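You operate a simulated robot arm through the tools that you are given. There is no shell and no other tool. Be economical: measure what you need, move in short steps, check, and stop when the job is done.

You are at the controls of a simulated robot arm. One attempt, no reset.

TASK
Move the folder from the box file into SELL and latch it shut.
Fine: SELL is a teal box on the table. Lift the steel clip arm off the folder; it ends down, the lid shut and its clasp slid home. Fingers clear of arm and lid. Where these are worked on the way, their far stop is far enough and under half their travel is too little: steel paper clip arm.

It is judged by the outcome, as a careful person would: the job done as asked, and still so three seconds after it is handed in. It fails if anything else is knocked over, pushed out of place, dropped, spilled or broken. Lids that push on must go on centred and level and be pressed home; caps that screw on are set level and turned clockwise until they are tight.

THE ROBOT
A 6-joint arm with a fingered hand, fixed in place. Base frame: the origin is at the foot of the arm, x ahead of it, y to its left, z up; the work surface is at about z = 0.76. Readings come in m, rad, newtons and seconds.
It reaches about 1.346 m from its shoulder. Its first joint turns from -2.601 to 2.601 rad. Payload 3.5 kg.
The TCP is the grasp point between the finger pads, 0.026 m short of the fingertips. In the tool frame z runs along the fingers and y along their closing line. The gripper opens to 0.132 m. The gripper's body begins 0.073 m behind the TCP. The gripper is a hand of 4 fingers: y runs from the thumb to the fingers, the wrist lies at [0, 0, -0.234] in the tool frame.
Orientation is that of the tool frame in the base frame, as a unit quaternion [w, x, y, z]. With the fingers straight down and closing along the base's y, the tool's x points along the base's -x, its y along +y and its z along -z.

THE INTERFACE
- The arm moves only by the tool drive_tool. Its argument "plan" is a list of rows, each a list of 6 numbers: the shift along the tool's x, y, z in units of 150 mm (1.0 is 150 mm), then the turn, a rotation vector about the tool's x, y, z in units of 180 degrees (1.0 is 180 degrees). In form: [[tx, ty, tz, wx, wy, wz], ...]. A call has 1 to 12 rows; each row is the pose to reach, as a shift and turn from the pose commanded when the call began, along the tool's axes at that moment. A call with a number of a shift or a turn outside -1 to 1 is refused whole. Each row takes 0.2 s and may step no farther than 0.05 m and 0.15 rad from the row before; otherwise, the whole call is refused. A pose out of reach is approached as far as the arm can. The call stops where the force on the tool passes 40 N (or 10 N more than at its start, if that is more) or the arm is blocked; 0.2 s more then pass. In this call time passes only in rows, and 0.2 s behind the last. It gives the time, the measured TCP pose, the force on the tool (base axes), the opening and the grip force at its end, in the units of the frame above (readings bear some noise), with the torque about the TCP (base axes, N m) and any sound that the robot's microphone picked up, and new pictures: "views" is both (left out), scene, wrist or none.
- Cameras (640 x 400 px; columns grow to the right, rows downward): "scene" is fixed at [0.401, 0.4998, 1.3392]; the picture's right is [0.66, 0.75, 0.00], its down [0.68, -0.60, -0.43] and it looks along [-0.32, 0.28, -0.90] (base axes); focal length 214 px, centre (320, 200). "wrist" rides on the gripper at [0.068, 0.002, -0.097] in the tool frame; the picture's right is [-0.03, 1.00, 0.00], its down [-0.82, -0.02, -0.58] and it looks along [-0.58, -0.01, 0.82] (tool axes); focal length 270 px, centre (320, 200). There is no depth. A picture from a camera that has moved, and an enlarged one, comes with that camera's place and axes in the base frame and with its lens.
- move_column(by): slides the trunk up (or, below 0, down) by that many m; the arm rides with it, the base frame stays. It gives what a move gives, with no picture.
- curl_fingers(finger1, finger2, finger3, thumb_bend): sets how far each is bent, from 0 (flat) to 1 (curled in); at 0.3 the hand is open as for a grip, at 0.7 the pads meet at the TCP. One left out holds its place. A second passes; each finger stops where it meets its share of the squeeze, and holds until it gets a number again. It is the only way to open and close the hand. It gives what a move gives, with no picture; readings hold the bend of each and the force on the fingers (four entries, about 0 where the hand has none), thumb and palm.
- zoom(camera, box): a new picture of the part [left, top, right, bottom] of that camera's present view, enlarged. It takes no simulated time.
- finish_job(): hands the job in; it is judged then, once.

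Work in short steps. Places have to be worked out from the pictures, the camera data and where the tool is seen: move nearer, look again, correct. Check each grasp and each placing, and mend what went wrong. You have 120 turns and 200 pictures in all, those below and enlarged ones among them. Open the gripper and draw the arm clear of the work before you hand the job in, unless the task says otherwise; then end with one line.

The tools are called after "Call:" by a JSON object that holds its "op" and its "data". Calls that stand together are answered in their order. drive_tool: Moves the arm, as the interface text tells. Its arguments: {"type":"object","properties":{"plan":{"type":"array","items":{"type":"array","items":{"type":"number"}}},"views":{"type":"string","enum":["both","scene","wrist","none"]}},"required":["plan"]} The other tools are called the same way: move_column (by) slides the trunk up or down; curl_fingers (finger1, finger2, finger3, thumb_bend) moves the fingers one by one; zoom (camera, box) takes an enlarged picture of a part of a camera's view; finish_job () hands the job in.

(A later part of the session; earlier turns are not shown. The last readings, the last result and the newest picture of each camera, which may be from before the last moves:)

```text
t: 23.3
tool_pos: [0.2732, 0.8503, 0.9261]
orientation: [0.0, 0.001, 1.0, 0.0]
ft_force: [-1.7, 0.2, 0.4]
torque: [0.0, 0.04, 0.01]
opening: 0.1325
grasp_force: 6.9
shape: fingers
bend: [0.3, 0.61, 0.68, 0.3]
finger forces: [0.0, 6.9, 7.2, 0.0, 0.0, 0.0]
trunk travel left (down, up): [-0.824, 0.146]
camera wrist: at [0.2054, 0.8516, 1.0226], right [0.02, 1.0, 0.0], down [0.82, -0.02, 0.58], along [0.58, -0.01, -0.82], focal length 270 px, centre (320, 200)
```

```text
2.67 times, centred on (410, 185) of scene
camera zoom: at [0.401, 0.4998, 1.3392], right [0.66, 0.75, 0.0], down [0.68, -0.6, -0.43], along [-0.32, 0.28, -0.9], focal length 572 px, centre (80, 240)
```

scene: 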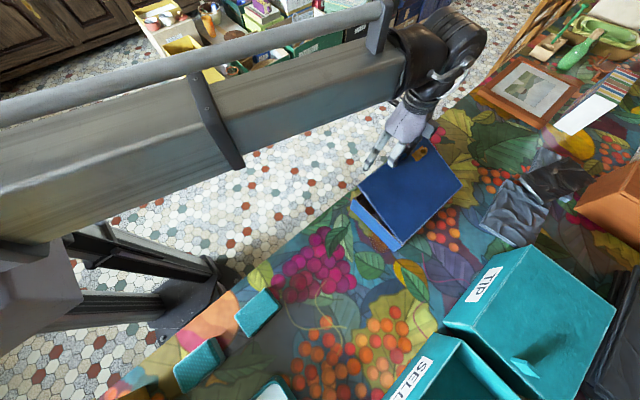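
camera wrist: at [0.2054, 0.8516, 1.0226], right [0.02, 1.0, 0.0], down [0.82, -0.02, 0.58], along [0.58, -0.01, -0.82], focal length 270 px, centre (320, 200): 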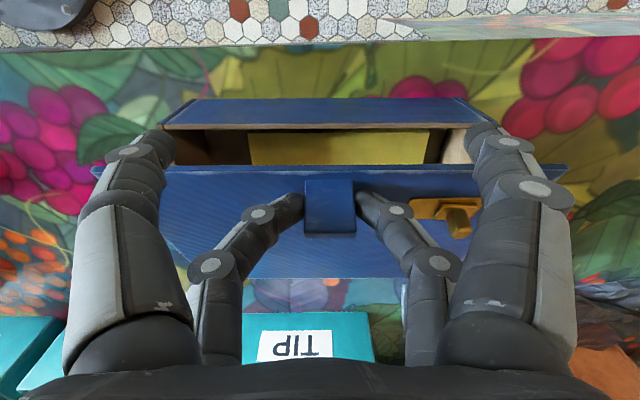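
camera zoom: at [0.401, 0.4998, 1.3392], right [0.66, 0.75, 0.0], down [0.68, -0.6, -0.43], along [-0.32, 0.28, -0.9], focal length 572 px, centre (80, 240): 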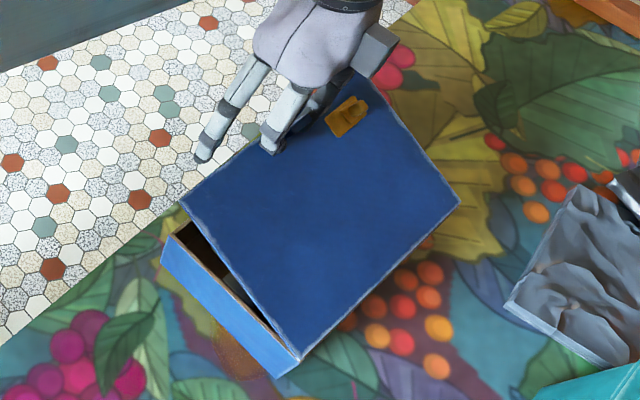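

Works well; a yellow folder shows inside. I continue the arc to about 42°.

Call:
{"op": "move_column", "data": {"by": 0.0155}}

Call:
{"op": "drive_tool", "data": {"plan": [[-0.053, 0, 0, 0, 0, 0]], "views": "none"}}

Call:
{"op": "move_column", "data": {"by": 0.0147}}

Call:
{"op": "drive_tool", "data": {"plan": [[-0.063, 0, 0, 0, 0, 0]], "views": "none"}}

Call:
{"op": "move_column", "data": {"by": 0.0136}}

Call:
{"op": "drive_tool", "data": {"plan": [[-0.073, 0, 0, 0, 0, 0]], "views": "none"}}

Call:
{"op": "move_column", "data": {"by": 0.0123}}

Call:
{"op": "drive_tool", "data": {"plan": [[-0.083, 0, 0, 0, 0, 0]], "views": "both"}}

```text
t: 23.9
tool_pos: [0.2726, 0.851, 0.9413]
orientation: [0.0, 0.0, 1.0, 0.0]
ft_force: [1.0, -0.2, 1.0]
torque: [0.02, -0.04, 0.0]
opening: 0.1328
grasp_force: 7.1
shape: fingers
bend: [0.3, 0.61, 0.68, 0.3]
finger forces: [0.1, 7.0, 7.1, 0.0, 0.1, 0.0]
trunk travel left (down, up): [-0.84, 0.13]
```

```text
t: 24.3
tool_pos: [0.2809, 0.8511, 0.9409]
orientation: [0.0, -0.001, 1.0, 0.0]
ft_force: [-2.7, -0.2, 0.3]
torque: [0.05, 0.06, 0.05]
opening: 0.1325
grasp_force: 7.4
shape: fingers
bend: [0.3, 0.61, 0.68, 0.3]
finger forces: [0.1, 7.0, 7.1, 0.1, 0.1, 0.1]
trunk travel left (down, up): [-0.84, 0.13]
```

```text
t: 24.9
tool_pos: [0.2809, 0.8524, 0.9549]
orientation: [0.0, 0.0, 1.0, 0.0]
ft_force: [0.1, 0.9, 0.2]
torque: [0.06, 0.03, 0.02]
opening: 0.1322
grasp_force: 7.1
shape: fingers
bend: [0.3, 0.61, 0.68, 0.3]
finger forces: [0.0, 7.0, 7.1, 0.0, 0.1, 0.0]
trunk travel left (down, up): [-0.854, 0.116]
```

```text
t: 25.3
tool_pos: [0.2911, 0.8521, 0.9574]
orientation: [0.0, -0.001, 1.0, -0.001]
ft_force: [-1.8, -0.1, -0.1]
torque: [0.01, 0.05, 0.0]
opening: 0.1326
grasp_force: 7.3
shape: fingers
bend: [0.3, 0.61, 0.68, 0.3]
finger forces: [0.1, 7.0, 7.2, 0.1, 0.0, 0.0]
trunk travel left (down, up): [-0.854, 0.116]
```

```text
t: 25.9
tool_pos: [0.2911, 0.8521, 0.9693]
orientation: [-0.001, 0.0, 1.0, -0.001]
ft_force: [0.1, 0.1, 0.0]
torque: [0.06, 0.03, 0.04]
opening: 0.1325
grasp_force: 7.2
shape: fingers
bend: [0.3, 0.61, 0.68, 0.3]
finger forces: [0.1, 7.0, 6.9, 0.0, 0.1, 0.0]
trunk travel left (down, up): [-0.868, 0.102]
```

```text
t: 26.3
tool_pos: [0.3027, 0.8532, 0.9697]
orientation: [0.0, 0.0, 1.0, -0.001]
ft_force: [-1.4, -1.9, 1.0]
torque: [0.02, 0.03, 0.02]
opening: 0.1325
grasp_force: 7.6
shape: fingers
bend: [0.3, 0.61, 0.68, 0.3]
finger forces: [0.0, 7.3, 7.6, 0.0, 0.0, 0.0]
trunk travel left (down, up): [-0.868, 0.102]
```

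```text
t: 26.9
tool_pos: [0.3022, 0.8518, 0.9806]
orientation: [0.0, 0.0, 1.0, 0.0]
ft_force: [0.5, -0.3, 1.2]
torque: [0.0, -0.03, 0.0]
opening: 0.1326
grasp_force: 7.0
shape: fingers
bend: [0.3, 0.61, 0.68, 0.3]
finger forces: [0.1, 6.7, 7.1, 0.0, 0.1, 0.0]
trunk travel left (down, up): [-0.88, 0.09]
```

```text
t: 27.3
tool_pos: [0.3129, 0.8522, 0.9828]
orientation: [0.0, 0.0, 1.0, 0.001]
ft_force: [-3.8, -0.7, 3.4]
torque: [0.0, 0.02, -0.03]
opening: 0.1325
grasp_force: 8.4
shape: fingers
bend: [0.3, 0.61, 0.68, 0.3]
finger forces: [0.0, 6.9, 8.2, 0.1, 0.1, 0.0]
trunk travel left (down, up): [-0.88, 0.09]
camera wrist: at [0.2448, 0.8525, 1.079], right [0.02, 1.0, 0.0], down [0.82, -0.02, 0.58], along [0.58, -0.01, -0.82], focal length 270 px, centre (320, 200)
```

scene: 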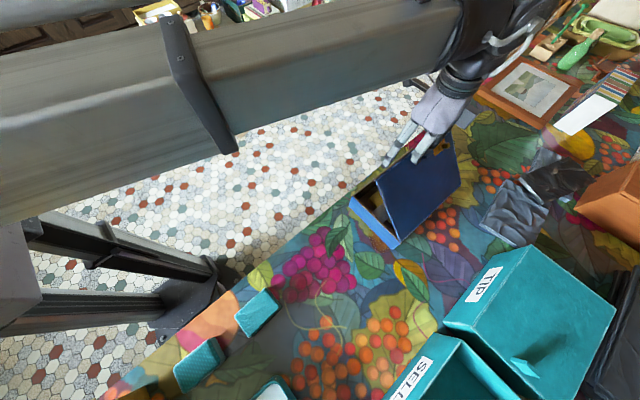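
wrist: 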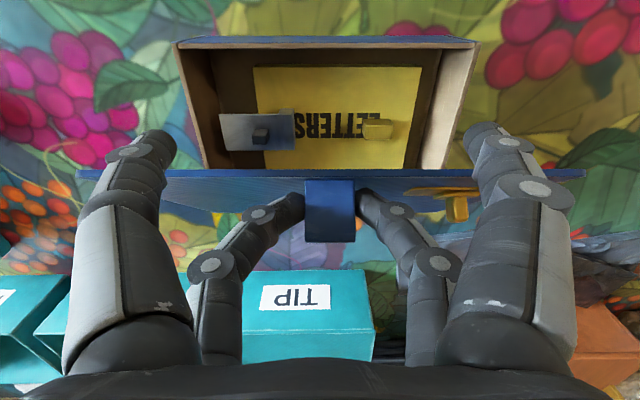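

The view now shows the LETTERS folder and the steel clip arm with its knob. I continue the arc toward 72°.

Call:
{"op": "move_column", "data": {"by": 0.011}}

Call:
{"op": "drive_tool", "data": {"plan": [[-0.085, 0, 0, 0, 0, 0]], "views": "none"}}

Call:
{"op": "move_column", "data": {"by": 0.0095}}

Call:
{"op": "drive_tool", "data": {"plan": [[-0.095, 0, 0, 0, 0, 0]], "views": "none"}}

Call:
{"op": "move_column", "data": {"by": 0.0079}}

Call:
{"op": "drive_tool", "data": {"plan": [[-0.1, 0, 0, 0, 0, 0]], "views": "none"}}

Call:
{"op": "move_column", "data": {"by": 0.0063}}

Call:
{"op": "drive_tool", "data": {"plan": [[-0.107, 0, 0, 0, 0, 0]], "views": "both"}}

```text
t: 27.9
tool_pos: [0.3148, 0.8524, 0.9927]
orientation: [-0.001, 0.001, 1.0, 0.0]
ft_force: [-0.4, 0.0, 1.3]
torque: [0.02, 0.01, 0.02]
opening: 0.1326
grasp_force: 6.8
shape: fingers
bend: [0.3, 0.61, 0.68, 0.3]
finger forces: [0.1, 6.8, 6.8, 0.0, 0.1, 0.1]
trunk travel left (down, up): [-0.891, 0.079]
```

```text
t: 28.3
tool_pos: [0.3273, 0.8519, 0.9911]
orientation: [0.0, 0.0, 1.0, 0.0]
ft_force: [2.3, 0.8, -0.5]
torque: [-0.02, 0.01, 0.0]
opening: 0.1326
grasp_force: 4.3
shape: fingers
bend: [0.3, 0.63, 0.7, 0.3]
finger forces: [0.1, 3.9, 4.4, 0.0, 0.1, 0.0]
trunk travel left (down, up): [-0.891, 0.079]
```

```text
t: 28.9
tool_pos: [0.3266, 0.8516, 1.0017]
orientation: [0.0, 0.0, 1.0, 0.0]
ft_force: [0.5, -0.7, -2.7]
torque: [-0.02, 0.01, -0.02]
opening: 0.1326
grasp_force: 4.3
shape: fingers
bend: [0.3, 0.63, 0.7, 0.3]
finger forces: [0.0, 4.1, 4.3, 0.1, 0.0, 0.0]
trunk travel left (down, up): [-0.901, 0.069]
```

```text
t: 29.3
tool_pos: [0.3386, 0.8508, 1.0013]
orientation: [0.0, 0.0, 1.0, -0.001]
ft_force: [1.3, -1.4, -3.2]
torque: [-0.01, 0.05, -0.02]
opening: 0.1328
grasp_force: 4.2
shape: fingers
bend: [0.3, 0.64, 0.7, 0.3]
finger forces: [0.1, 4.0, 4.8, 0.1, 0.0, 0.1]
trunk travel left (down, up): [-0.901, 0.069]
```

```text
t: 29.9
tool_pos: [0.3401, 0.8515, 1.0097]
orientation: [0.0, 0.0, 1.0, 0.0]
ft_force: [1.5, -0.6, -2.1]
torque: [0.04, 0.03, -0.04]
opening: 0.1326
grasp_force: 4.3
shape: fingers
bend: [0.3, 0.64, 0.7, 0.3]
finger forces: [0.0, 3.9, 4.3, 0.0, 0.0, 0.1]
trunk travel left (down, up): [-0.909, 0.061]
```

```text
t: 30.3
tool_pos: [0.3536, 0.8494, 1.0099]
orientation: [0.0, 0.0, 1.0, 0.001]
ft_force: [1.2, 1.5, -3.4]
torque: [-0.01, 0.08, 0.0]
opening: 0.1322
grasp_force: 4.4
shape: fingers
bend: [0.3, 0.64, 0.7, 0.3]
finger forces: [0.0, 4.7, 4.4, 0.1, 0.0, 0.1]
trunk travel left (down, up): [-0.909, 0.061]
```

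```text
t: 30.8
tool_pos: [0.3527, 0.8504, 1.016]
orientation: [0.0, 0.0, 1.0, 0.0]
ft_force: [1.1, -0.6, -2.3]
torque: [0.01, 0.02, -0.04]
opening: 0.1324
grasp_force: 4.5
shape: fingers
bend: [0.3, 0.64, 0.7, 0.3]
finger forces: [0.0, 4.1, 4.2, 0.0, 0.0, 0.1]
trunk travel left (down, up): [-0.915, 0.055]
```

```text
t: 31.2
tool_pos: [0.3704, 0.849, 1.0157]
orientation: [0.0, 0.0, 1.0, -0.001]
ft_force: [2.0, 0.4, -4.4]
torque: [0.0, 0.11, -0.01]
opening: 0.1327
grasp_force: 4.5
shape: fingers
bend: [0.3, 0.64, 0.7, 0.3]
finger forces: [0.0, 4.5, 4.8, 0.0, 0.0, 0.0]
trunk travel left (down, up): [-0.915, 0.055]
camera wrist: at [0.3013, 0.8506, 1.1129], right [0.02, 1.0, 0.0], down [0.82, -0.02, 0.58], along [0.58, -0.01, -0.82], focal length 270 px, centre (320, 200)
```

scene: 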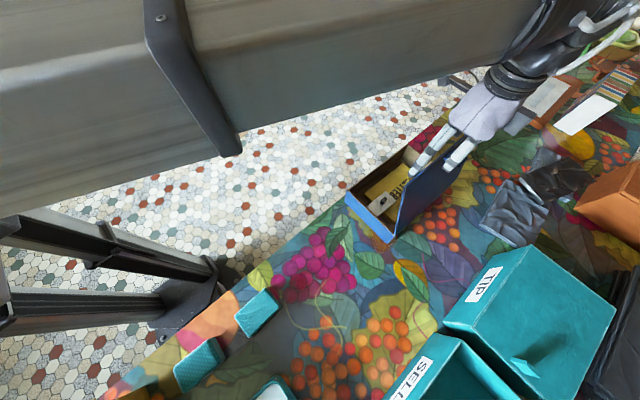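
wrist: 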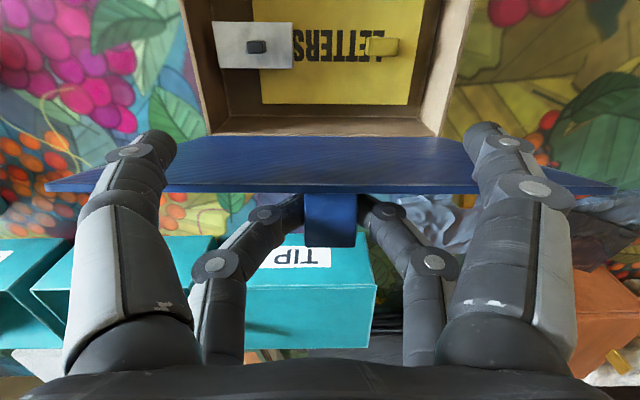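

Lid is around 75–80°. I continue over the top.

Call:
{"op": "move_column", "data": {"by": 0.003}}

Call:
{"op": "drive_tool", "data": {"plan": [[-0.06, 0, 0, 0, 0, 0], [-0.12, 0, 0, 0, 0, 0], [-0.18, 0, 0, 0, 0, 0]], "views": "both"}}

```text
t: 31.8
tool_pos: [0.37, 0.8495, 1.0196]
orientation: [0.0, 0.0, 1.0, 0.0]
ft_force: [0.5, 0.5, -2.6]
torque: [0.02, 0.02, 0.0]
opening: 0.1327
grasp_force: 4.2
shape: fingers
bend: [0.3, 0.64, 0.7, 0.3]
finger forces: [0.1, 3.9, 4.5, 0.0, 0.1, 0.1]
trunk travel left (down, up): [-0.918, 0.052]
```

```text
t: 32.5
tool_pos: [0.3956, 0.8505, 1.0197]
orientation: [-0.001, 0.0, 1.0, 0.0]
ft_force: [-0.3, 0.0, -5.0]
torque: [0.03, 0.11, 0.02]
opening: 0.1326
grasp_force: 4.4
shape: fingers
bend: [0.3, 0.64, 0.7, 0.3]
finger forces: [0.1, 3.9, 5.3, 0.0, 0.0, 0.0]
trunk travel left (down, up): [-0.918, 0.052]
camera wrist: at [0.3286, 0.8519, 1.1159], right [0.03, 1.0, 0.0], down [0.82, -0.02, 0.58], along [0.58, -0.01, -0.82], focal length 270 px, centre (320, 200)
```

scene: 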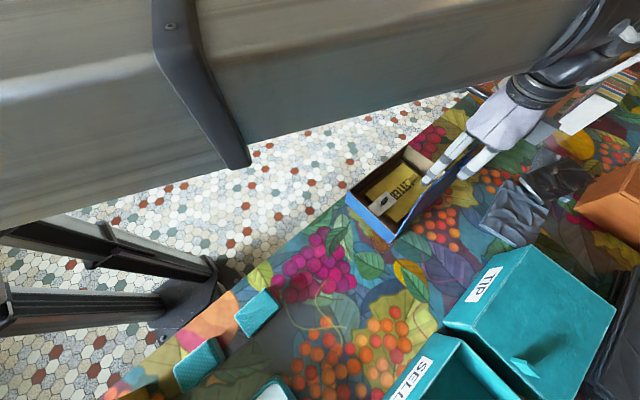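
wrist: 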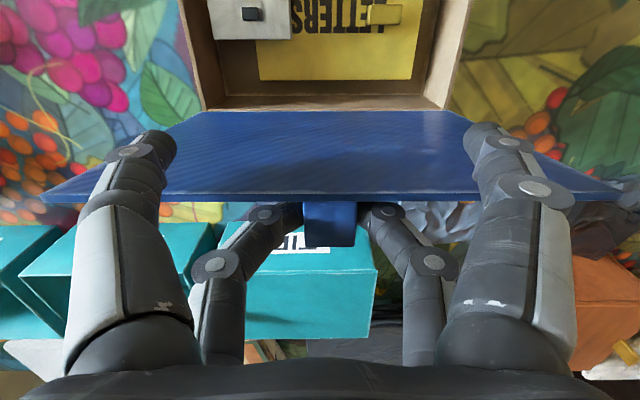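

Past vertical roughly; a bit further with slight lowering.

Call:
{"op": "drive_tool", "data": {"plan": [[-0.05, 0, 0, 0, 0, 0], [-0.1, 0, 0, 0, 0, 0]], "views": "none"}}

Call:
{"op": "move_column", "data": {"by": -0.006}}

Call:
{"op": "drive_tool", "data": {"plan": [[-0.05, 0, 0, 0, 0, 0], [-0.1, 0, 0, 0, 0, 0]], "views": "both"}}

```text
t: 33.1
tool_pos: [0.4118, 0.8511, 1.0192]
orientation: [0.0, -0.001, 1.0, 0.0]
ft_force: [-0.7, 0.3, -3.5]
torque: [0.01, 0.12, 0.04]
opening: 0.1323
grasp_force: 4.4
shape: fingers
bend: [0.3, 0.64, 0.7, 0.3]
finger forces: [0.0, 3.6, 5.1, 0.0, 0.0, 0.0]
trunk travel left (down, up): [-0.918, 0.052]
```

```text
t: 33.7
tool_pos: [0.4131, 0.8496, 1.0131]
orientation: [0.0, -0.001, 1.0, 0.0]
ft_force: [-0.9, 0.8, -4.6]
torque: [0.06, 0.09, 0.0]
opening: 0.1325
grasp_force: 4.7
shape: fingers
bend: [0.3, 0.64, 0.7, 0.3]
finger forces: [0.0, 4.0, 5.2, 0.0, 0.0, 0.0]
trunk travel left (down, up): [-0.912, 0.058]
```

```text
t: 34.3
tool_pos: [0.4274, 0.8486, 1.0126]
orientation: [-0.001, 0.0, 1.0, -0.001]
ft_force: [-0.9, -0.1, -3.3]
torque: [-0.01, 0.08, -0.01]
opening: 0.1327
grasp_force: 4.8
shape: fingers
bend: [0.3, 0.64, 0.7, 0.3]
finger forces: [0.1, 3.7, 5.0, 0.1, 0.1, 0.1]
trunk travel left (down, up): [-0.912, 0.058]
camera wrist: at [0.3592, 0.8502, 1.1099], right [0.02, 1.0, 0.0], down [0.82, -0.02, 0.58], along [0.58, -0.01, -0.82], focal length 270 px, centre (320, 200)
```

scene: 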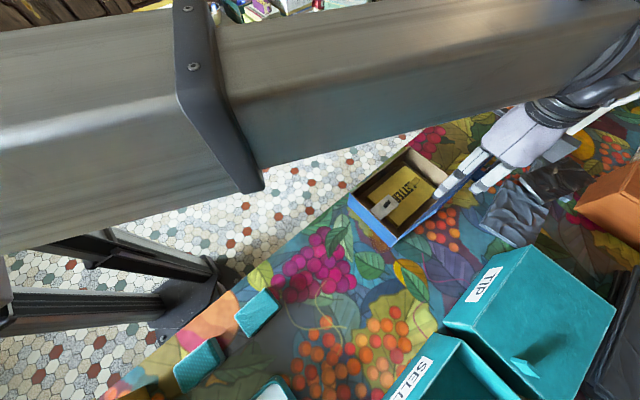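
wrist: 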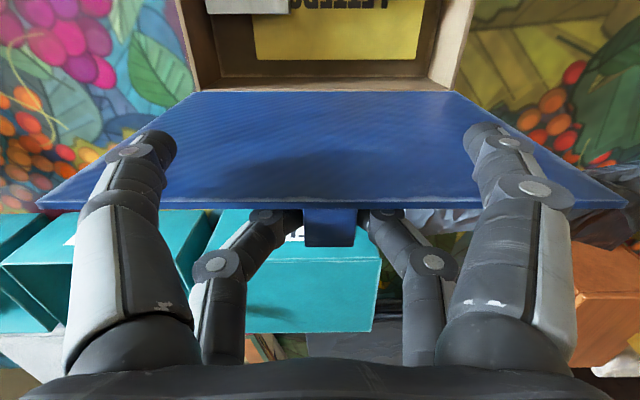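

Call:
{"op": "drive_tool", "data": {"plan": [[-0.06, 0, 0, 0, 0, 0], [-0.12, 0, 0, 0, 0, 0]], "views": "none"}}

Call:
{"op": "move_column", "data": {"by": -0.006}}

Call:
{"op": "drive_tool", "data": {"plan": [[-0.05, 0, 0, 0, 0, 0], [-0.1, 0, 0, 0, 0, 0]], "views": "both"}}

```text
t: 34.9
tool_pos: [0.4459, 0.8482, 1.0135]
orientation: [0.001, 0.0, 1.0, 0.0]
ft_force: [-0.4, -0.6, -3.7]
torque: [-0.02, 0.08, 0.0]
opening: 0.1326
grasp_force: 4.2
shape: fingers
bend: [0.3, 0.64, 0.7, 0.3]
finger forces: [0.0, 3.6, 4.7, 0.0, 0.0, 0.0]
trunk travel left (down, up): [-0.912, 0.058]
```

```text
t: 35.5
tool_pos: [0.4463, 0.8499, 1.0067]
orientation: [0.0, 0.001, 1.0, 0.0]
ft_force: [-0.5, -0.2, -2.7]
torque: [-0.01, 0.11, -0.06]
opening: 0.1324
grasp_force: 4.0
shape: fingers
bend: [0.3, 0.65, 0.7, 0.3]
finger forces: [0.0, 3.6, 4.4, 0.0, 0.0, 0.0]
trunk travel left (down, up): [-0.906, 0.064]
```

```text
t: 36.0
tool_pos: [0.4614, 0.8509, 1.0073]
orientation: [0.0, 0.001, 1.0, 0.0]
ft_force: [-0.6, -0.2, -4.5]
torque: [0.02, 0.11, -0.02]
opening: 0.1322
grasp_force: 3.7
shape: fingers
bend: [0.3, 0.65, 0.7, 0.3]
finger forces: [0.0, 3.9, 4.2, 0.1, 0.1, 0.0]
trunk travel left (down, up): [-0.906, 0.064]
camera wrist: at [0.3926, 0.8522, 1.1039], right [0.02, 1.0, 0.0], down [0.82, -0.02, 0.58], along [0.58, -0.01, -0.82], focal length 270 px, centre (320, 200)
```

scene: 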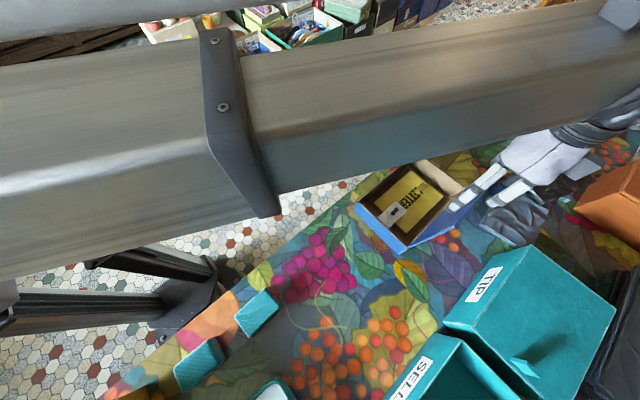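
wrist: 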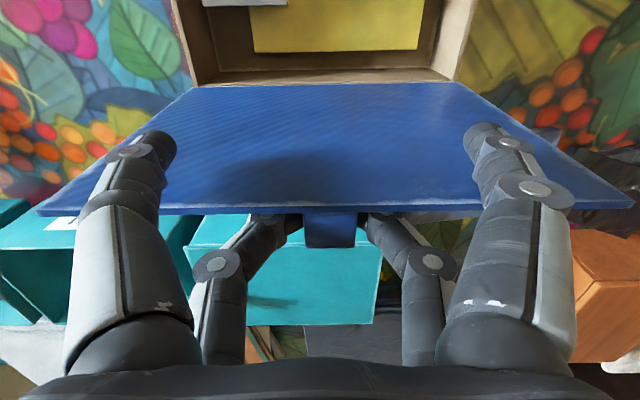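

Call:
{"op": "zoom", "data": {"camera": "scene", "box": [330, 140, 550, 270]}}

```text
2.91 times, centred on (440, 205) of scene
camera zoom: at [0.401, 0.4998, 1.3392], right [0.66, 0.75, 0.0], down [0.68, -0.6, -0.43], along [-0.32, 0.28, -0.9], focal length 624 px, centre (-29, 186)
```

zoom: 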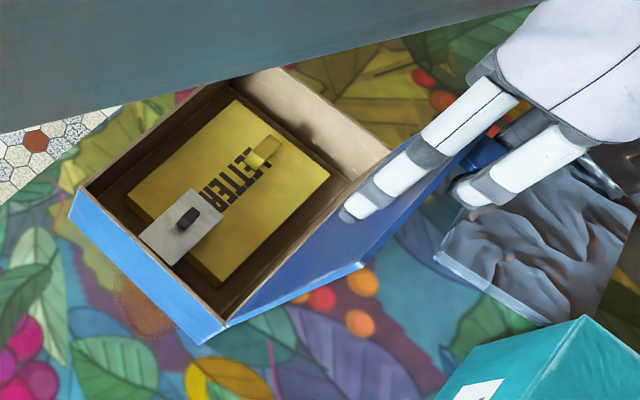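

The box is only ~5–8 mm off its start. I gently release the tab to see whether the lid stays.

Call:
{"op": "curl_fingers", "data": {"finger2": 0.5, "finger3": 0.55}}

Call:
{"op": "zoom", "data": {"camera": "scene", "box": [330, 140, 550, 270]}}

Call:
{"op": "zoom", "data": {"camera": "wrist", "box": [0, 0, 640, 400]}}

```text
t: 37.0
tool_pos: [0.4611, 0.8496, 1.0074]
orientation: [0.0, 0.0, 1.0, -0.001]
ft_force: [-0.3, -0.1, -0.3]
torque: [0.0, 0.01, 0.0]
opening: 0.1327
grasp_force: 0.1
shape: fingers
bend: [0.3, 0.5, 0.55, 0.3]
finger forces: [0.0, 0.0, 0.0, 0.0, 0.0, 0.0]
trunk travel left (down, up): [-0.906, 0.064]
```

```text
2.91 times, centred on (440, 205) of scene
camera zoom: at [0.401, 0.4998, 1.3392], right [0.66, 0.75, 0.0], down [0.68, -0.6, -0.43], along [-0.32, 0.28, -0.9], focal length 624 px, centre (-29, 186)
```

zoom: 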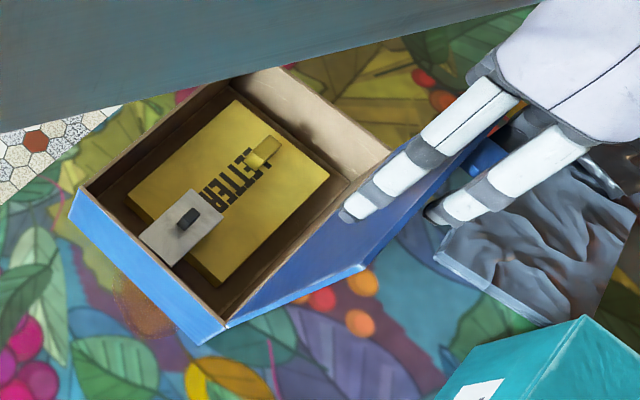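

```text
1.00 times, centred on (320, 200) of wrist (not enlarged: the box is as wide or as high as the picture)
camera zoom: at [0.3924, 0.8518, 1.1043], right [0.03, 1.0, 0.0], down [0.82, -0.02, 0.58], along [0.58, -0.01, -0.82], focal length 270 px, centre (320, 200)
```

zoom: 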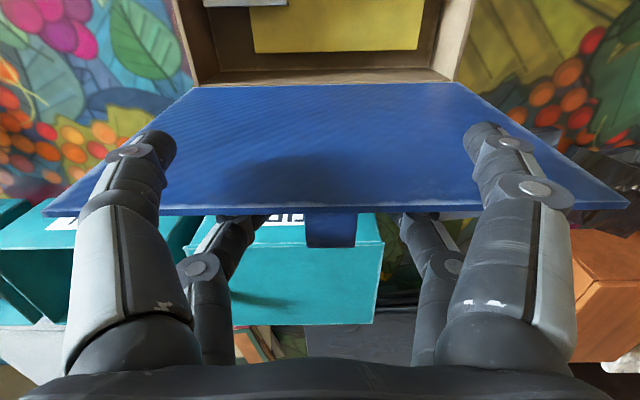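

The lid stays open on its own. I raise clear and draw back over the box to look inside.

Call:
{"op": "move_column", "data": {"by": 0.06}}

Call:
{"op": "drive_tool", "data": {"plan": [[0.3, 0, 0, 0, 0, 0], [0.6, 0, 0, 0, 0, 0], [0.9, 0, 0, 0, 0, 0], [1.0, 0, 0, 0, 0, 0]], "views": "none"}}

Call:
{"op": "drive_tool", "data": {"plan": [[0.3, 0, 0, 0, 0, 0], [0.6, 0, 0, 0, 0, 0]], "views": "both"}}

Call:
{"op": "zoom", "data": {"camera": "wrist", "box": [170, 100, 470, 300]}}

```text
t: 38.0
tool_pos: [0.4613, 0.8509, 1.0676]
orientation: [0.0, 0.0, 1.0, 0.0]
ft_force: [0.5, 0.4, 0.0]
torque: [0.01, 0.02, 0.0]
opening: 0.1326
grasp_force: 0.1
shape: fingers
bend: [0.3, 0.5, 0.55, 0.3]
finger forces: [0.1, 0.0, 0.0, 0.1, 0.1, 0.1]
trunk travel left (down, up): [-0.966, 0.004]
```

```text
t: 39.0
tool_pos: [0.3072, 0.8513, 1.0666]
orientation: [0.0, 0.0, 1.0, 0.0]
ft_force: [0.4, 0.5, 0.8]
torque: [0.03, 0.0, 0.01]
opening: 0.1326
grasp_force: 0.1
shape: fingers
bend: [0.3, 0.5, 0.55, 0.3]
finger forces: [0.1, 0.0, 0.0, 0.1, 0.0, 0.1]
out of reach, approached as far as the arm can: row 1, 2
trunk travel left (down, up): [-0.966, 0.004]
```

```text
t: 39.6
tool_pos: [0.2183, 0.8485, 1.0673]
orientation: [-0.001, -0.001, 1.0, 0.0]
ft_force: [1.1, 0.3, -0.8]
torque: [-0.03, 0.01, 0.03]
opening: 0.1326
grasp_force: 0.2
shape: fingers
bend: [0.3, 0.5, 0.55, 0.3]
finger forces: [0.1, 0.1, 0.1, 0.0, 0.0, 0.1]
trunk travel left (down, up): [-0.966, 0.004]
camera wrist: at [0.15, 0.8505, 1.1643], right [0.03, 1.0, 0.0], down [0.82, -0.02, 0.58], along [0.58, -0.01, -0.82], focal length 270 px, centre (320, 200)
```

scene: 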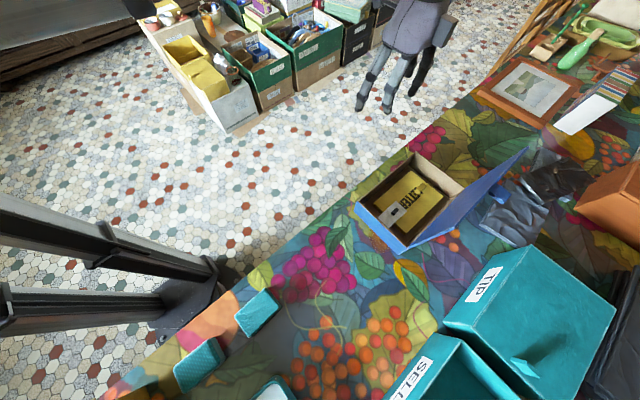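
wrist: 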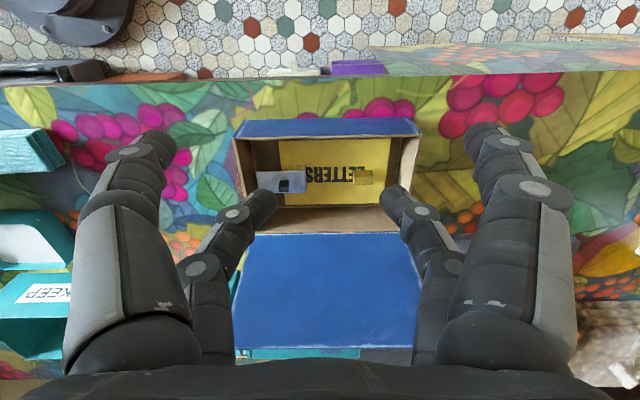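

```text
2.00 times, centred on (320, 200) of wrist
camera zoom: at [0.15, 0.8505, 1.1643], right [0.03, 1.0, 0.0], down [0.82, -0.02, 0.58], along [0.58, -0.01, -0.82], focal length 541 px, centre (320, 200)
```

zoom: 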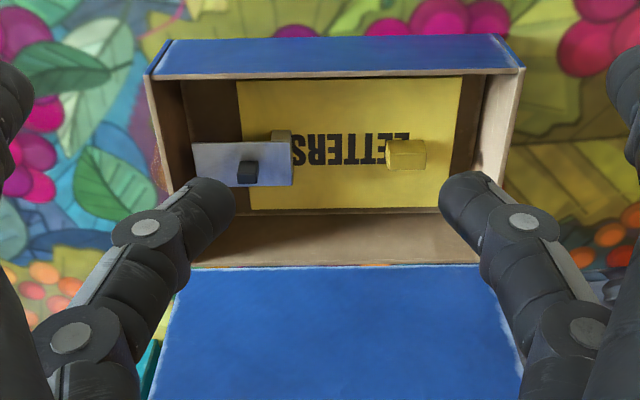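

Call:
{"op": "zoom", "data": {"camera": "scene", "box": [345, 140, 475, 260]}}

```text
3.33 times, centred on (410, 200) of scene
camera zoom: at [0.401, 0.4998, 1.3392], right [0.66, 0.75, 0.0], down [0.68, -0.6, -0.43], along [-0.32, 0.28, -0.9], focal length 715 px, centre (20, 200)
```

zoom: 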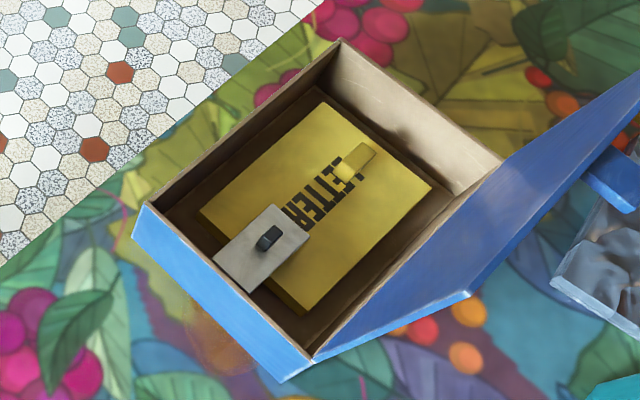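

Clip arm: plate hinged at the −y wall (y≈0.745), free end y≈0.819, dark knob at ≈(0.368, 0.79, 0.82). Folder has a yellow handle at ≈(0.368, 0.91, 0.805). I turn the hand 90° so it closes along x, letting the knob pivot between the pads.

Call:
{"op": "drive_tool", "data": {"plan": [[0, 0, 0, 0, 0, -0.0455], [0, 0, 0, 0, 0, -0.091], [0, 0, 0, 0, 0, -0.1365], [0, 0, 0, 0, 0, -0.182], [0, 0, 0, 0, 0, -0.2275], [0, 0, 0, 0, 0, -0.273], [0, 0, 0, 0, 0, -0.3185], [0, 0, 0, 0, 0, -0.364], [0, 0, 0, 0, 0, -0.4095], [0, 0, 0, 0, 0, -0.455], [0, 0, 0, 0, 0, -0.5]], "views": "both"}}

```text
t: 42.0
tool_pos: [0.2204, 0.8499, 1.0679]
orientation: [0.0, 0.709, -0.705, 0.0]
ft_force: [0.4, -0.6, -0.6]
torque: [-0.01, 0.0, -0.03]
opening: 0.1325
grasp_force: 0.1
shape: fingers
bend: [0.3, 0.5, 0.55, 0.3]
finger forces: [0.1, 0.1, 0.1, 0.0, 0.0, 0.0]
trunk travel left (down, up): [-0.966, 0.004]
camera wrist: at [0.2185, 0.7806, 1.1643], right [-1.0, 0.02, 0.0], down [0.02, 0.82, 0.58], along [0.01, 0.58, -0.82], focal length 270 px, centre (320, 200)
```

scene: 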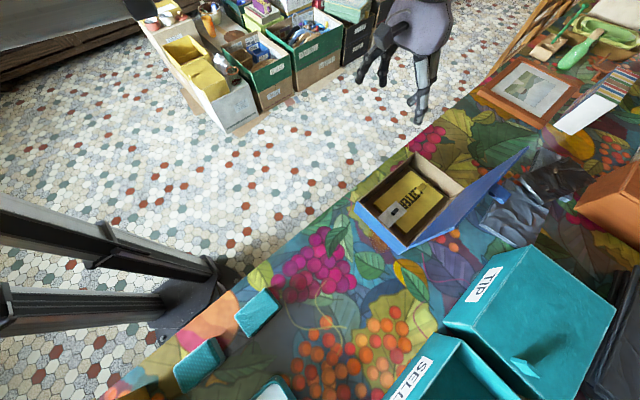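
wrist: 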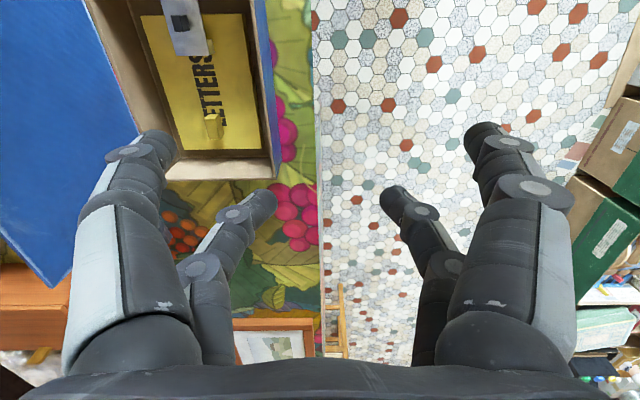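

Now I move over the clip knob, staying high.

Call:
{"op": "drive_tool", "data": {"plan": [[0.06, -0.3, 0, 0, 0, 0], [0.13, -0.6, 0, 0, 0, 0], [0.2, -0.9, 0, 0, 0, 0], [0.267, -0.985, 0, 0, 0, 0]], "views": "none"}}

Call:
{"op": "curl_fingers", "data": {"finger1": 0.45, "finger2": 0.4, "finger3": 0.4, "thumb_bend": 0.45}}

Call:
{"op": "move_column", "data": {"by": -0.1}}

Call:
{"op": "drive_tool", "data": {"plan": [[0, 0, 0, 0, 0, 0]], "views": "both"}}

```text
t: 43.0
tool_pos: [0.371, 0.8092, 1.0666]
orientation: [0.0, 0.707, -0.707, 0.0]
ft_force: [-0.6, -0.2, -0.4]
torque: [0.05, 0.05, 0.0]
opening: 0.1323
grasp_force: 0.0
shape: fingers
bend: [0.3, 0.5, 0.55, 0.3]
finger forces: [0.0, 0.1, 0.0, 0.0, 0.0, 0.0]
trunk travel left (down, up): [-0.966, 0.004]
```

```text
t: 44.0
tool_pos: [0.3697, 0.8086, 1.068]
orientation: [0.0, 0.707, -0.707, 0.0]
ft_force: [-0.4, -0.2, 0.6]
torque: [-0.01, 0.03, -0.02]
opening: 0.0833
grasp_force: 0.0
shape: fingers
bend: [0.45, 0.4, 0.4, 0.45]
finger forces: [0.0, 0.1, 0.0, 0.0, 0.0, 0.1]
trunk travel left (down, up): [-0.966, 0.004]
```

```text
t: 45.4
tool_pos: [0.3706, 0.8088, 0.9668]
orientation: [0.0, -0.706, 0.708, 0.0]
ft_force: [-0.3, 0.1, -0.9]
torque: [-0.03, 0.03, -0.02]
opening: 0.0836
grasp_force: 0.0
shape: fingers
bend: [0.45, 0.4, 0.4, 0.45]
finger forces: [0.0, 0.0, 0.0, 0.0, 0.0, 0.1]
trunk travel left (down, up): [-0.866, 0.104]
```

```text
t: 45.8
tool_pos: [0.3705, 0.8088, 0.9673]
orientation: [0.0, -0.707, 0.707, -0.001]
ft_force: [0.3, 0.0, 0.4]
torque: [0.0, 0.01, -0.03]
opening: 0.0837
grasp_force: 0.1
shape: fingers
bend: [0.45, 0.4, 0.4, 0.45]
finger forces: [0.1, 0.1, 0.0, 0.1, 0.0, 0.0]
trunk travel left (down, up): [-0.866, 0.104]
camera wrist: at [0.369, 0.7397, 1.0643], right [-1.0, 0.03, 0.0], down [0.02, 0.82, 0.58], along [0.01, 0.58, -0.82], focal length 270 px, centre (320, 200)
```

scene: 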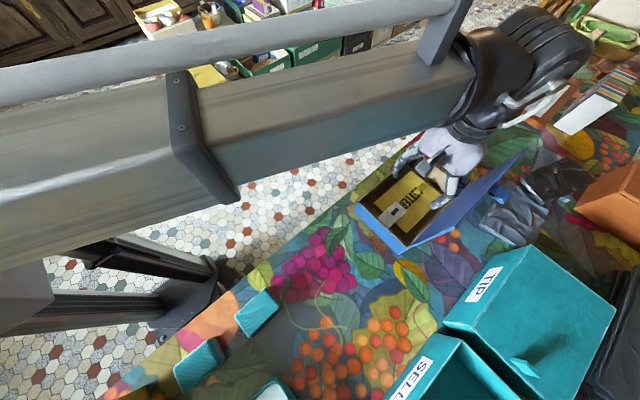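
wrist: 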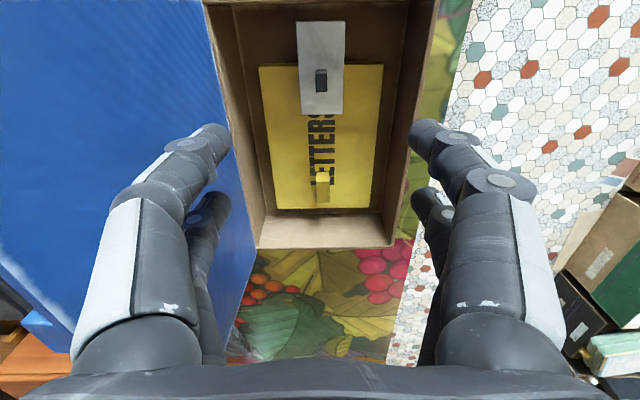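

Call:
{"op": "zoom", "data": {"camera": "wrist", "box": [220, 0, 440, 240]}}

```text
1.67 times, centred on (330, 120) of wrist
camera zoom: at [0.369, 0.7397, 1.0643], right [-1.0, 0.03, 0.0], down [0.02, 0.82, 0.58], along [0.01, 0.58, -0.82], focal length 450 px, centre (303, 333)
```

zoom: 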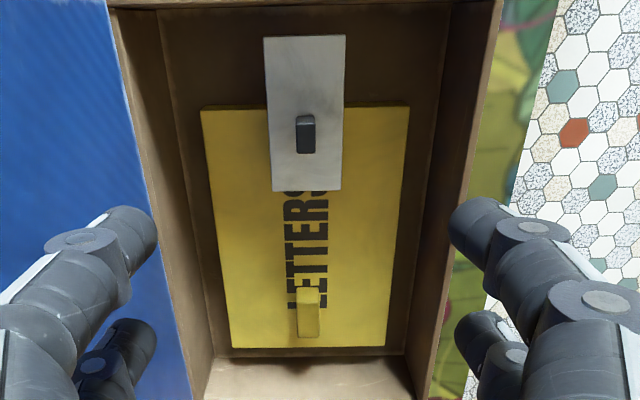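

Knob at (0.370, 0.789), about 11 mm wide in x. I descend toward it.

Call:
{"op": "move_column", "data": {"by": -0.112}}

Call:
{"op": "zoom", "data": {"camera": "wrist", "box": [160, 0, 480, 240]}}

Call:
{"op": "zoom", "data": {"camera": "scene", "box": [345, 120, 545, 260]}}

```text
t: 47.2
tool_pos: [0.3699, 0.8078, 0.8563]
orientation: [-0.001, 0.707, -0.707, -0.001]
ft_force: [-0.3, 1.2, 0.5]
torque: [0.01, 0.02, 0.03]
opening: 0.0837
grasp_force: 0.0
shape: fingers
bend: [0.45, 0.4, 0.4, 0.45]
finger forces: [0.0, 0.0, 0.1, 0.1, 0.0, 0.1]
trunk travel left (down, up): [-0.754, 0.216]
```

```text
1.67 times, centred on (320, 120) of wrist
camera zoom: at [0.369, 0.7397, 0.9524], right [-1.0, 0.03, 0.0], down [0.02, 0.82, 0.58], along [0.01, 0.58, -0.82], focal length 450 px, centre (320, 333)
```

zoom: 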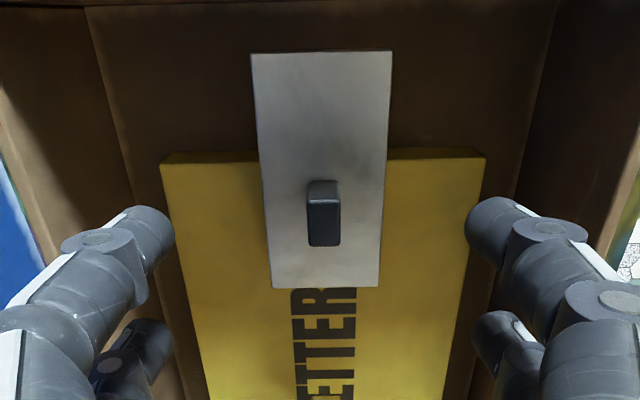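

```text
2.86 times, centred on (445, 190) of scene
camera zoom: at [0.401, 0.4998, 1.3392], right [0.66, 0.75, 0.0], down [0.68, -0.6, -0.43], along [-0.32, 0.28, -0.9], focal length 613 px, centre (-37, 229)
```

zoom: 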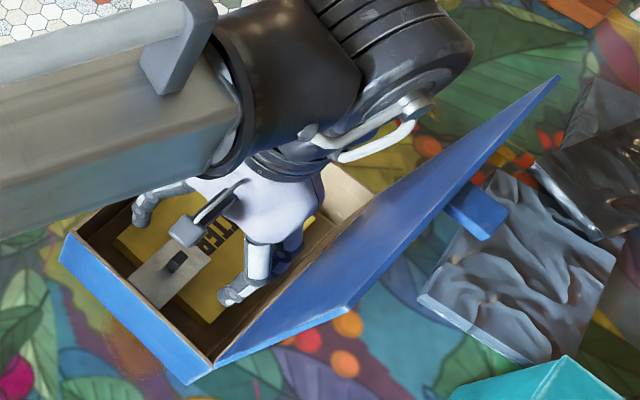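

Knob top at z≈0.826, plate at 0.81; the finger tips line up in y. I go down 11 mm and pinch.

Call:
{"op": "move_column", "data": {"by": -0.011}}

Call:
{"op": "curl_fingers", "data": {"finger1": 0.75, "thumb_bend": 0.75}}

Call:
{"op": "zoom", "data": {"camera": "wrist", "box": [160, 0, 480, 240]}}

```text
t: 47.8
tool_pos: [0.3706, 0.8082, 0.8435]
orientation: [0.0, -0.707, 0.707, 0.001]
ft_force: [0.0, -0.2, -0.1]
torque: [0.02, 0.0, 0.06]
opening: 0.0832
grasp_force: 0.0
shape: fingers
bend: [0.45, 0.4, 0.4, 0.45]
finger forces: [0.0, 0.0, 0.1, 0.0, 0.1, 0.0]
trunk travel left (down, up): [-0.743, 0.227]
```

```text
t: 48.8
tool_pos: [0.3704, 0.8092, 0.8443]
orientation: [0.0, 0.707, -0.707, 0.0]
ft_force: [1.0, -1.2, -0.3]
torque: [-0.01, -0.04, 0.06]
opening: 0.0061
grasp_force: 6.8
shape: fingers
bend: [0.7, 0.4, 0.4, 0.71]
finger forces: [6.4, 0.0, 0.1, 0.0, 7.3, 0.0]
trunk travel left (down, up): [-0.743, 0.227]
```

```text
1.67 times, centred on (320, 120) of wrist
camera zoom: at [0.3692, 0.7397, 0.9412], right [-1.0, 0.03, 0.0], down [0.02, 0.82, 0.58], along [0.01, 0.58, -0.82], focal length 450 px, centre (320, 333)
```

zoom: 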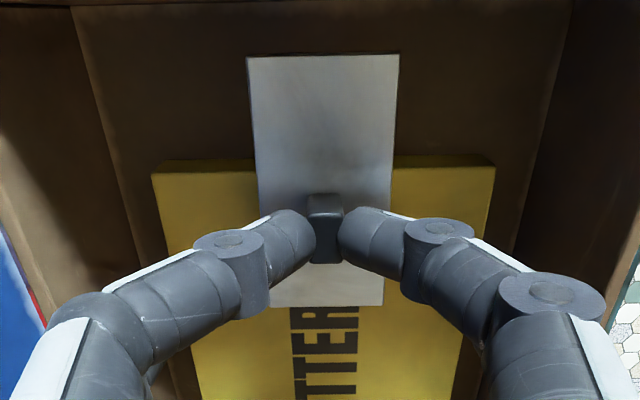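

Good pinch. Now I swing the clip arm up about its hinge in small alternating steps.

Call:
{"op": "move_column", "data": {"by": 0.0105}}

Call:
{"op": "drive_tool", "data": {"plan": [[0.031, 0, 0, 0, 0, 0]], "views": "none"}}

Call:
{"op": "move_column", "data": {"by": 0.009}}

Call:
{"op": "drive_tool", "data": {"plan": [[0.047, 0, 0, 0, 0, 0]], "views": "both"}}

Call:
{"op": "zoom", "data": {"camera": "scene", "box": [345, 120, 545, 260]}}

```text
t: 49.4
tool_pos: [0.3702, 0.8097, 0.8552]
orientation: [0.001, 0.707, -0.707, -0.001]
ft_force: [0.0, 0.9, 0.4]
torque: [0.08, 0.02, -0.05]
opening: 0.0061
grasp_force: 6.5
shape: fingers
bend: [0.7, 0.4, 0.4, 0.71]
finger forces: [6.7, 0.0, 0.0, 0.1, 6.8, 0.0]
trunk travel left (down, up): [-0.753, 0.217]
```

```text
t: 49.8
tool_pos: [0.3698, 0.8039, 0.8557]
orientation: [0.0, -0.707, 0.708, 0.0]
ft_force: [0.0, 1.8, 1.4]
torque: [0.07, 0.01, -0.02]
opening: 0.006
grasp_force: 6.8
shape: fingers
bend: [0.71, 0.4, 0.4, 0.71]
finger forces: [7.2, 0.0, 0.0, 0.0, 7.1, 0.0]
trunk travel left (down, up): [-0.753, 0.217]
```

```text
t: 50.4
tool_pos: [0.37, 0.803, 0.8641]
orientation: [0.0, 0.707, -0.707, 0.0]
ft_force: [-0.9, -2.2, -3.4]
torque: [0.11, -0.01, -0.01]
opening: 0.0061
grasp_force: 7.2
shape: fingers
bend: [0.7, 0.4, 0.4, 0.71]
finger forces: [6.8, 0.1, 0.1, 0.0, 6.5, 0.1]
trunk travel left (down, up): [-0.762, 0.208]
```

```text
t: 50.8
tool_pos: [0.3713, 0.797, 0.8641]
orientation: [0.0, 0.707, -0.707, 0.0]
ft_force: [0.7, -1.3, -3.5]
torque: [0.11, 0.02, -0.01]
opening: 0.0059
grasp_force: 6.8
shape: fingers
bend: [0.7, 0.4, 0.4, 0.71]
finger forces: [6.6, 0.0, 0.0, 0.0, 6.7, 0.1]
trunk travel left (down, up): [-0.762, 0.208]
camera wrist: at [0.3687, 0.7276, 0.9606], right [-1.0, 0.03, 0.0], down [0.02, 0.82, 0.58], along [0.01, 0.58, -0.82], focal length 270 px, centre (320, 200)
```

scene: 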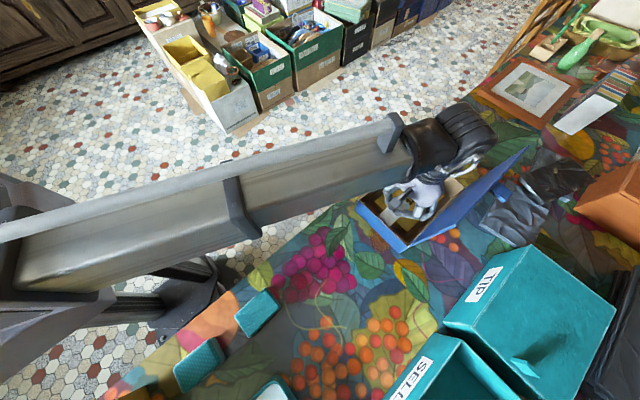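
wrist: 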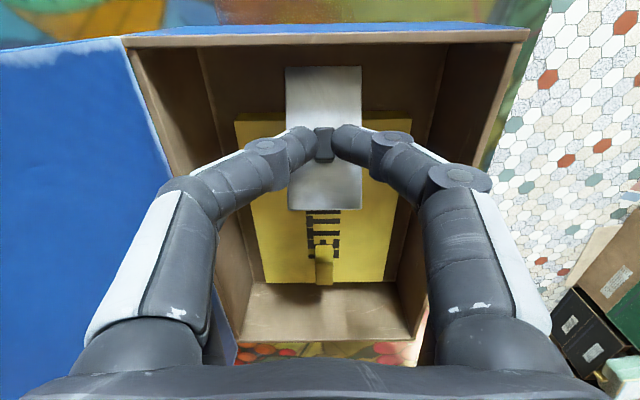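

```text
2.86 times, centred on (445, 190) of scene
camera zoom: at [0.401, 0.4998, 1.3392], right [0.66, 0.75, 0.0], down [0.68, -0.6, -0.43], along [-0.32, 0.28, -0.9], focal length 613 px, centre (-37, 229)
```

zoom: 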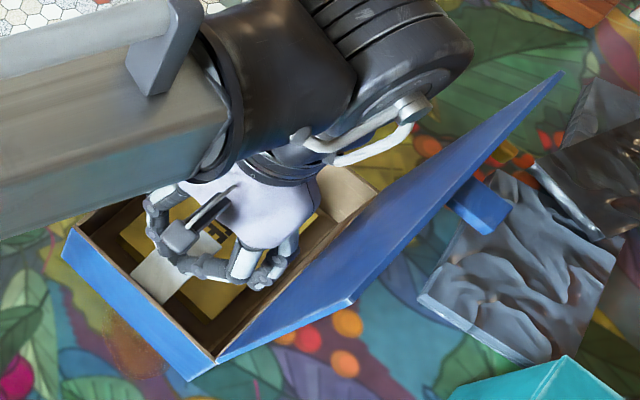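

The arm is rising. I continue.

Call:
{"op": "move_column", "data": {"by": 0.007}}

Call:
{"op": "drive_tool", "data": {"plan": [[0.06, 0, 0, 0, 0, 0]], "views": "none"}}

Call:
{"op": "move_column", "data": {"by": 0.0045}}

Call:
{"op": "drive_tool", "data": {"plan": [[0.07, 0, 0, 0, 0, 0]], "views": "wrist"}}

Call:
{"op": "zoom", "data": {"camera": "scene", "box": [345, 120, 545, 260]}}

```text
t: 51.3
tool_pos: [0.3704, 0.7973, 0.8693]
orientation: [0.0, -0.707, 0.707, -0.001]
ft_force: [0.3, -1.9, -2.7]
torque: [0.09, -0.01, -0.02]
opening: 0.0062
grasp_force: 6.5
shape: fingers
bend: [0.7, 0.4, 0.4, 0.71]
finger forces: [6.6, 0.0, 0.0, 0.1, 6.5, 0.0]
trunk travel left (down, up): [-0.769, 0.201]
```

```text
t: 51.7
tool_pos: [0.3698, 0.7884, 0.8698]
orientation: [0.0, -0.707, 0.707, 0.0]
ft_force: [0.2, -0.9, -3.8]
torque: [0.08, 0.01, 0.01]
opening: 0.0062
grasp_force: 6.5
shape: fingers
bend: [0.7, 0.4, 0.4, 0.71]
finger forces: [6.3, 0.1, 0.0, 0.1, 6.5, 0.0]
trunk travel left (down, up): [-0.769, 0.201]
```

```text
t: 52.3
tool_pos: [0.3696, 0.7868, 0.8748]
orientation: [0.0, -0.707, 0.707, 0.0]
ft_force: [-0.2, 0.0, -3.4]
torque: [0.1, 0.01, -0.01]
opening: 0.006
grasp_force: 6.4
shape: fingers
bend: [0.7, 0.4, 0.4, 0.71]
finger forces: [6.3, 0.0, 0.0, 0.0, 6.3, 0.1]
trunk travel left (down, up): [-0.774, 0.196]
```

```text
t: 52.7
tool_pos: [0.3674, 0.7775, 0.8756]
orientation: [0.0, -0.707, 0.707, 0.001]
ft_force: [0.4, 0.5, -3.9]
torque: [0.07, -0.02, 0.0]
opening: 0.0059
grasp_force: 5.3
shape: fingers
bend: [0.7, 0.4, 0.4, 0.71]
finger forces: [5.5, 0.1, 0.1, 0.1, 5.6, 0.1]
trunk travel left (down, up): [-0.774, 0.196]
camera wrist: at [0.3669, 0.7079, 0.9721], right [-1.0, 0.03, 0.0], down [0.02, 0.82, 0.58], along [0.01, 0.58, -0.82], focal length 270 px, centre (320, 200)
```

wrist: 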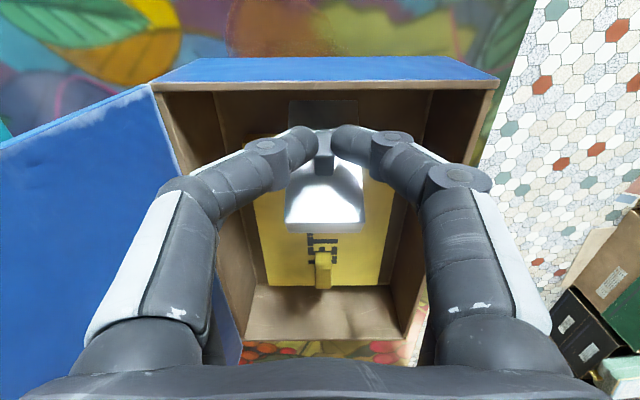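

```text
2.86 times, centred on (445, 190) of scene
camera zoom: at [0.401, 0.4998, 1.3392], right [0.66, 0.75, 0.0], down [0.68, -0.6, -0.43], along [-0.32, 0.28, -0.9], focal length 613 px, centre (-37, 229)
```

zoom: 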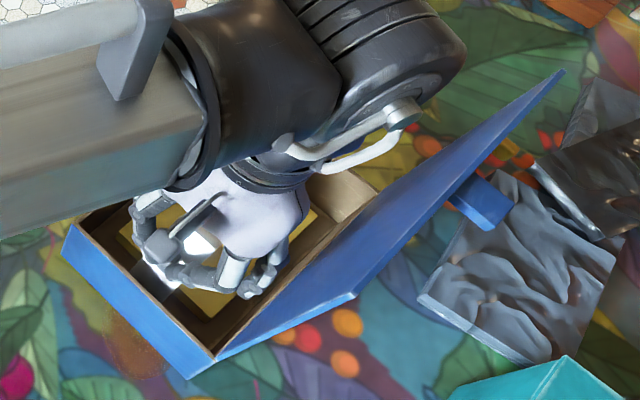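

Call:
{"op": "move_column", "data": {"by": 0.002}}

Call:
{"op": "drive_tool", "data": {"plan": [[0.04, 0, 0, 0, 0, 0], [0.08, 0, 0, 0, 0, 0]], "views": "none"}}

Call:
{"op": "drive_tool", "data": {"plan": [[0.04, 0, 0, 0, 0, 0], [0.08, 0, 0, 0, 0, 0]], "views": "wrist"}}

Call:
{"op": "zoom", "data": {"camera": "scene", "box": [345, 120, 545, 260]}}

```text
t: 53.2
tool_pos: [0.3683, 0.7777, 0.877]
orientation: [-0.001, -0.707, 0.707, 0.0]
ft_force: [0.4, 0.3, -2.8]
torque: [0.08, 0.0, -0.02]
opening: 0.006
grasp_force: 5.5
shape: fingers
bend: [0.7, 0.4, 0.4, 0.71]
finger forces: [5.7, 0.0, 0.0, 0.0, 5.5, 0.1]
trunk travel left (down, up): [-0.776, 0.194]
```

```text
t: 53.8
tool_pos: [0.3671, 0.7652, 0.877]
orientation: [0.001, 0.707, -0.707, 0.0]
ft_force: [0.7, -0.3, 0.3]
torque: [-0.01, 0.0, 0.04]
opening: 0.0
grasp_force: 0.0
shape: fingers
bend: [0.72, 0.4, 0.4, 0.73]
finger forces: [0.0, 0.0, 0.1, 0.1, 0.0, 0.1]
trunk travel left (down, up): [-0.776, 0.194]
```

```text
t: 54.4
tool_pos: [0.3685, 0.7523, 0.8774]
orientation: [0.0, 0.707, -0.707, 0.0]
ft_force: [0.4, -0.4, 0.3]
torque: [0.0, -0.02, 0.03]
opening: 0.0
grasp_force: 0.1
shape: fingers
bend: [0.72, 0.4, 0.4, 0.73]
finger forces: [0.1, 0.0, 0.0, 0.1, 0.0, 0.0]
trunk travel left (down, up): [-0.776, 0.194]
camera wrist: at [0.3668, 0.6837, 0.9743], right [-1.0, 0.03, 0.0], down [0.02, 0.82, 0.58], along [0.01, 0.58, -0.82], focal length 270 px, centre (320, 200)
```

wrist: 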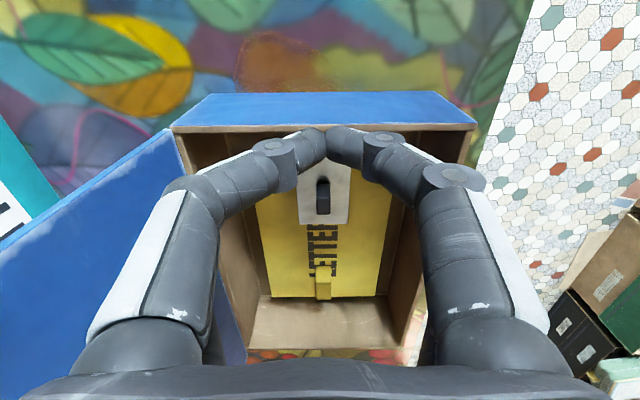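

```text
2.86 times, centred on (445, 190) of scene
camera zoom: at [0.401, 0.4998, 1.3392], right [0.66, 0.75, 0.0], down [0.68, -0.6, -0.43], along [-0.32, 0.28, -0.9], focal length 613 px, centre (-37, 229)
```

zoom: 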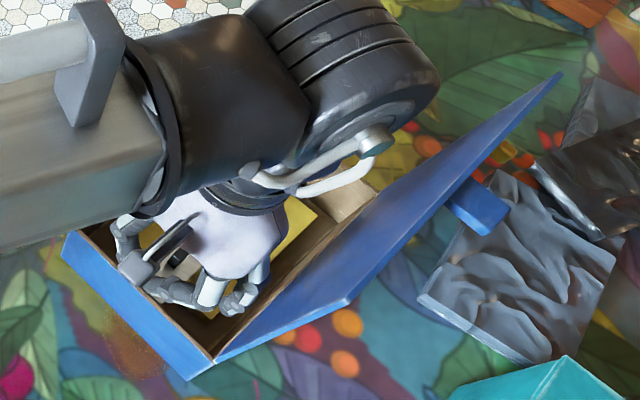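

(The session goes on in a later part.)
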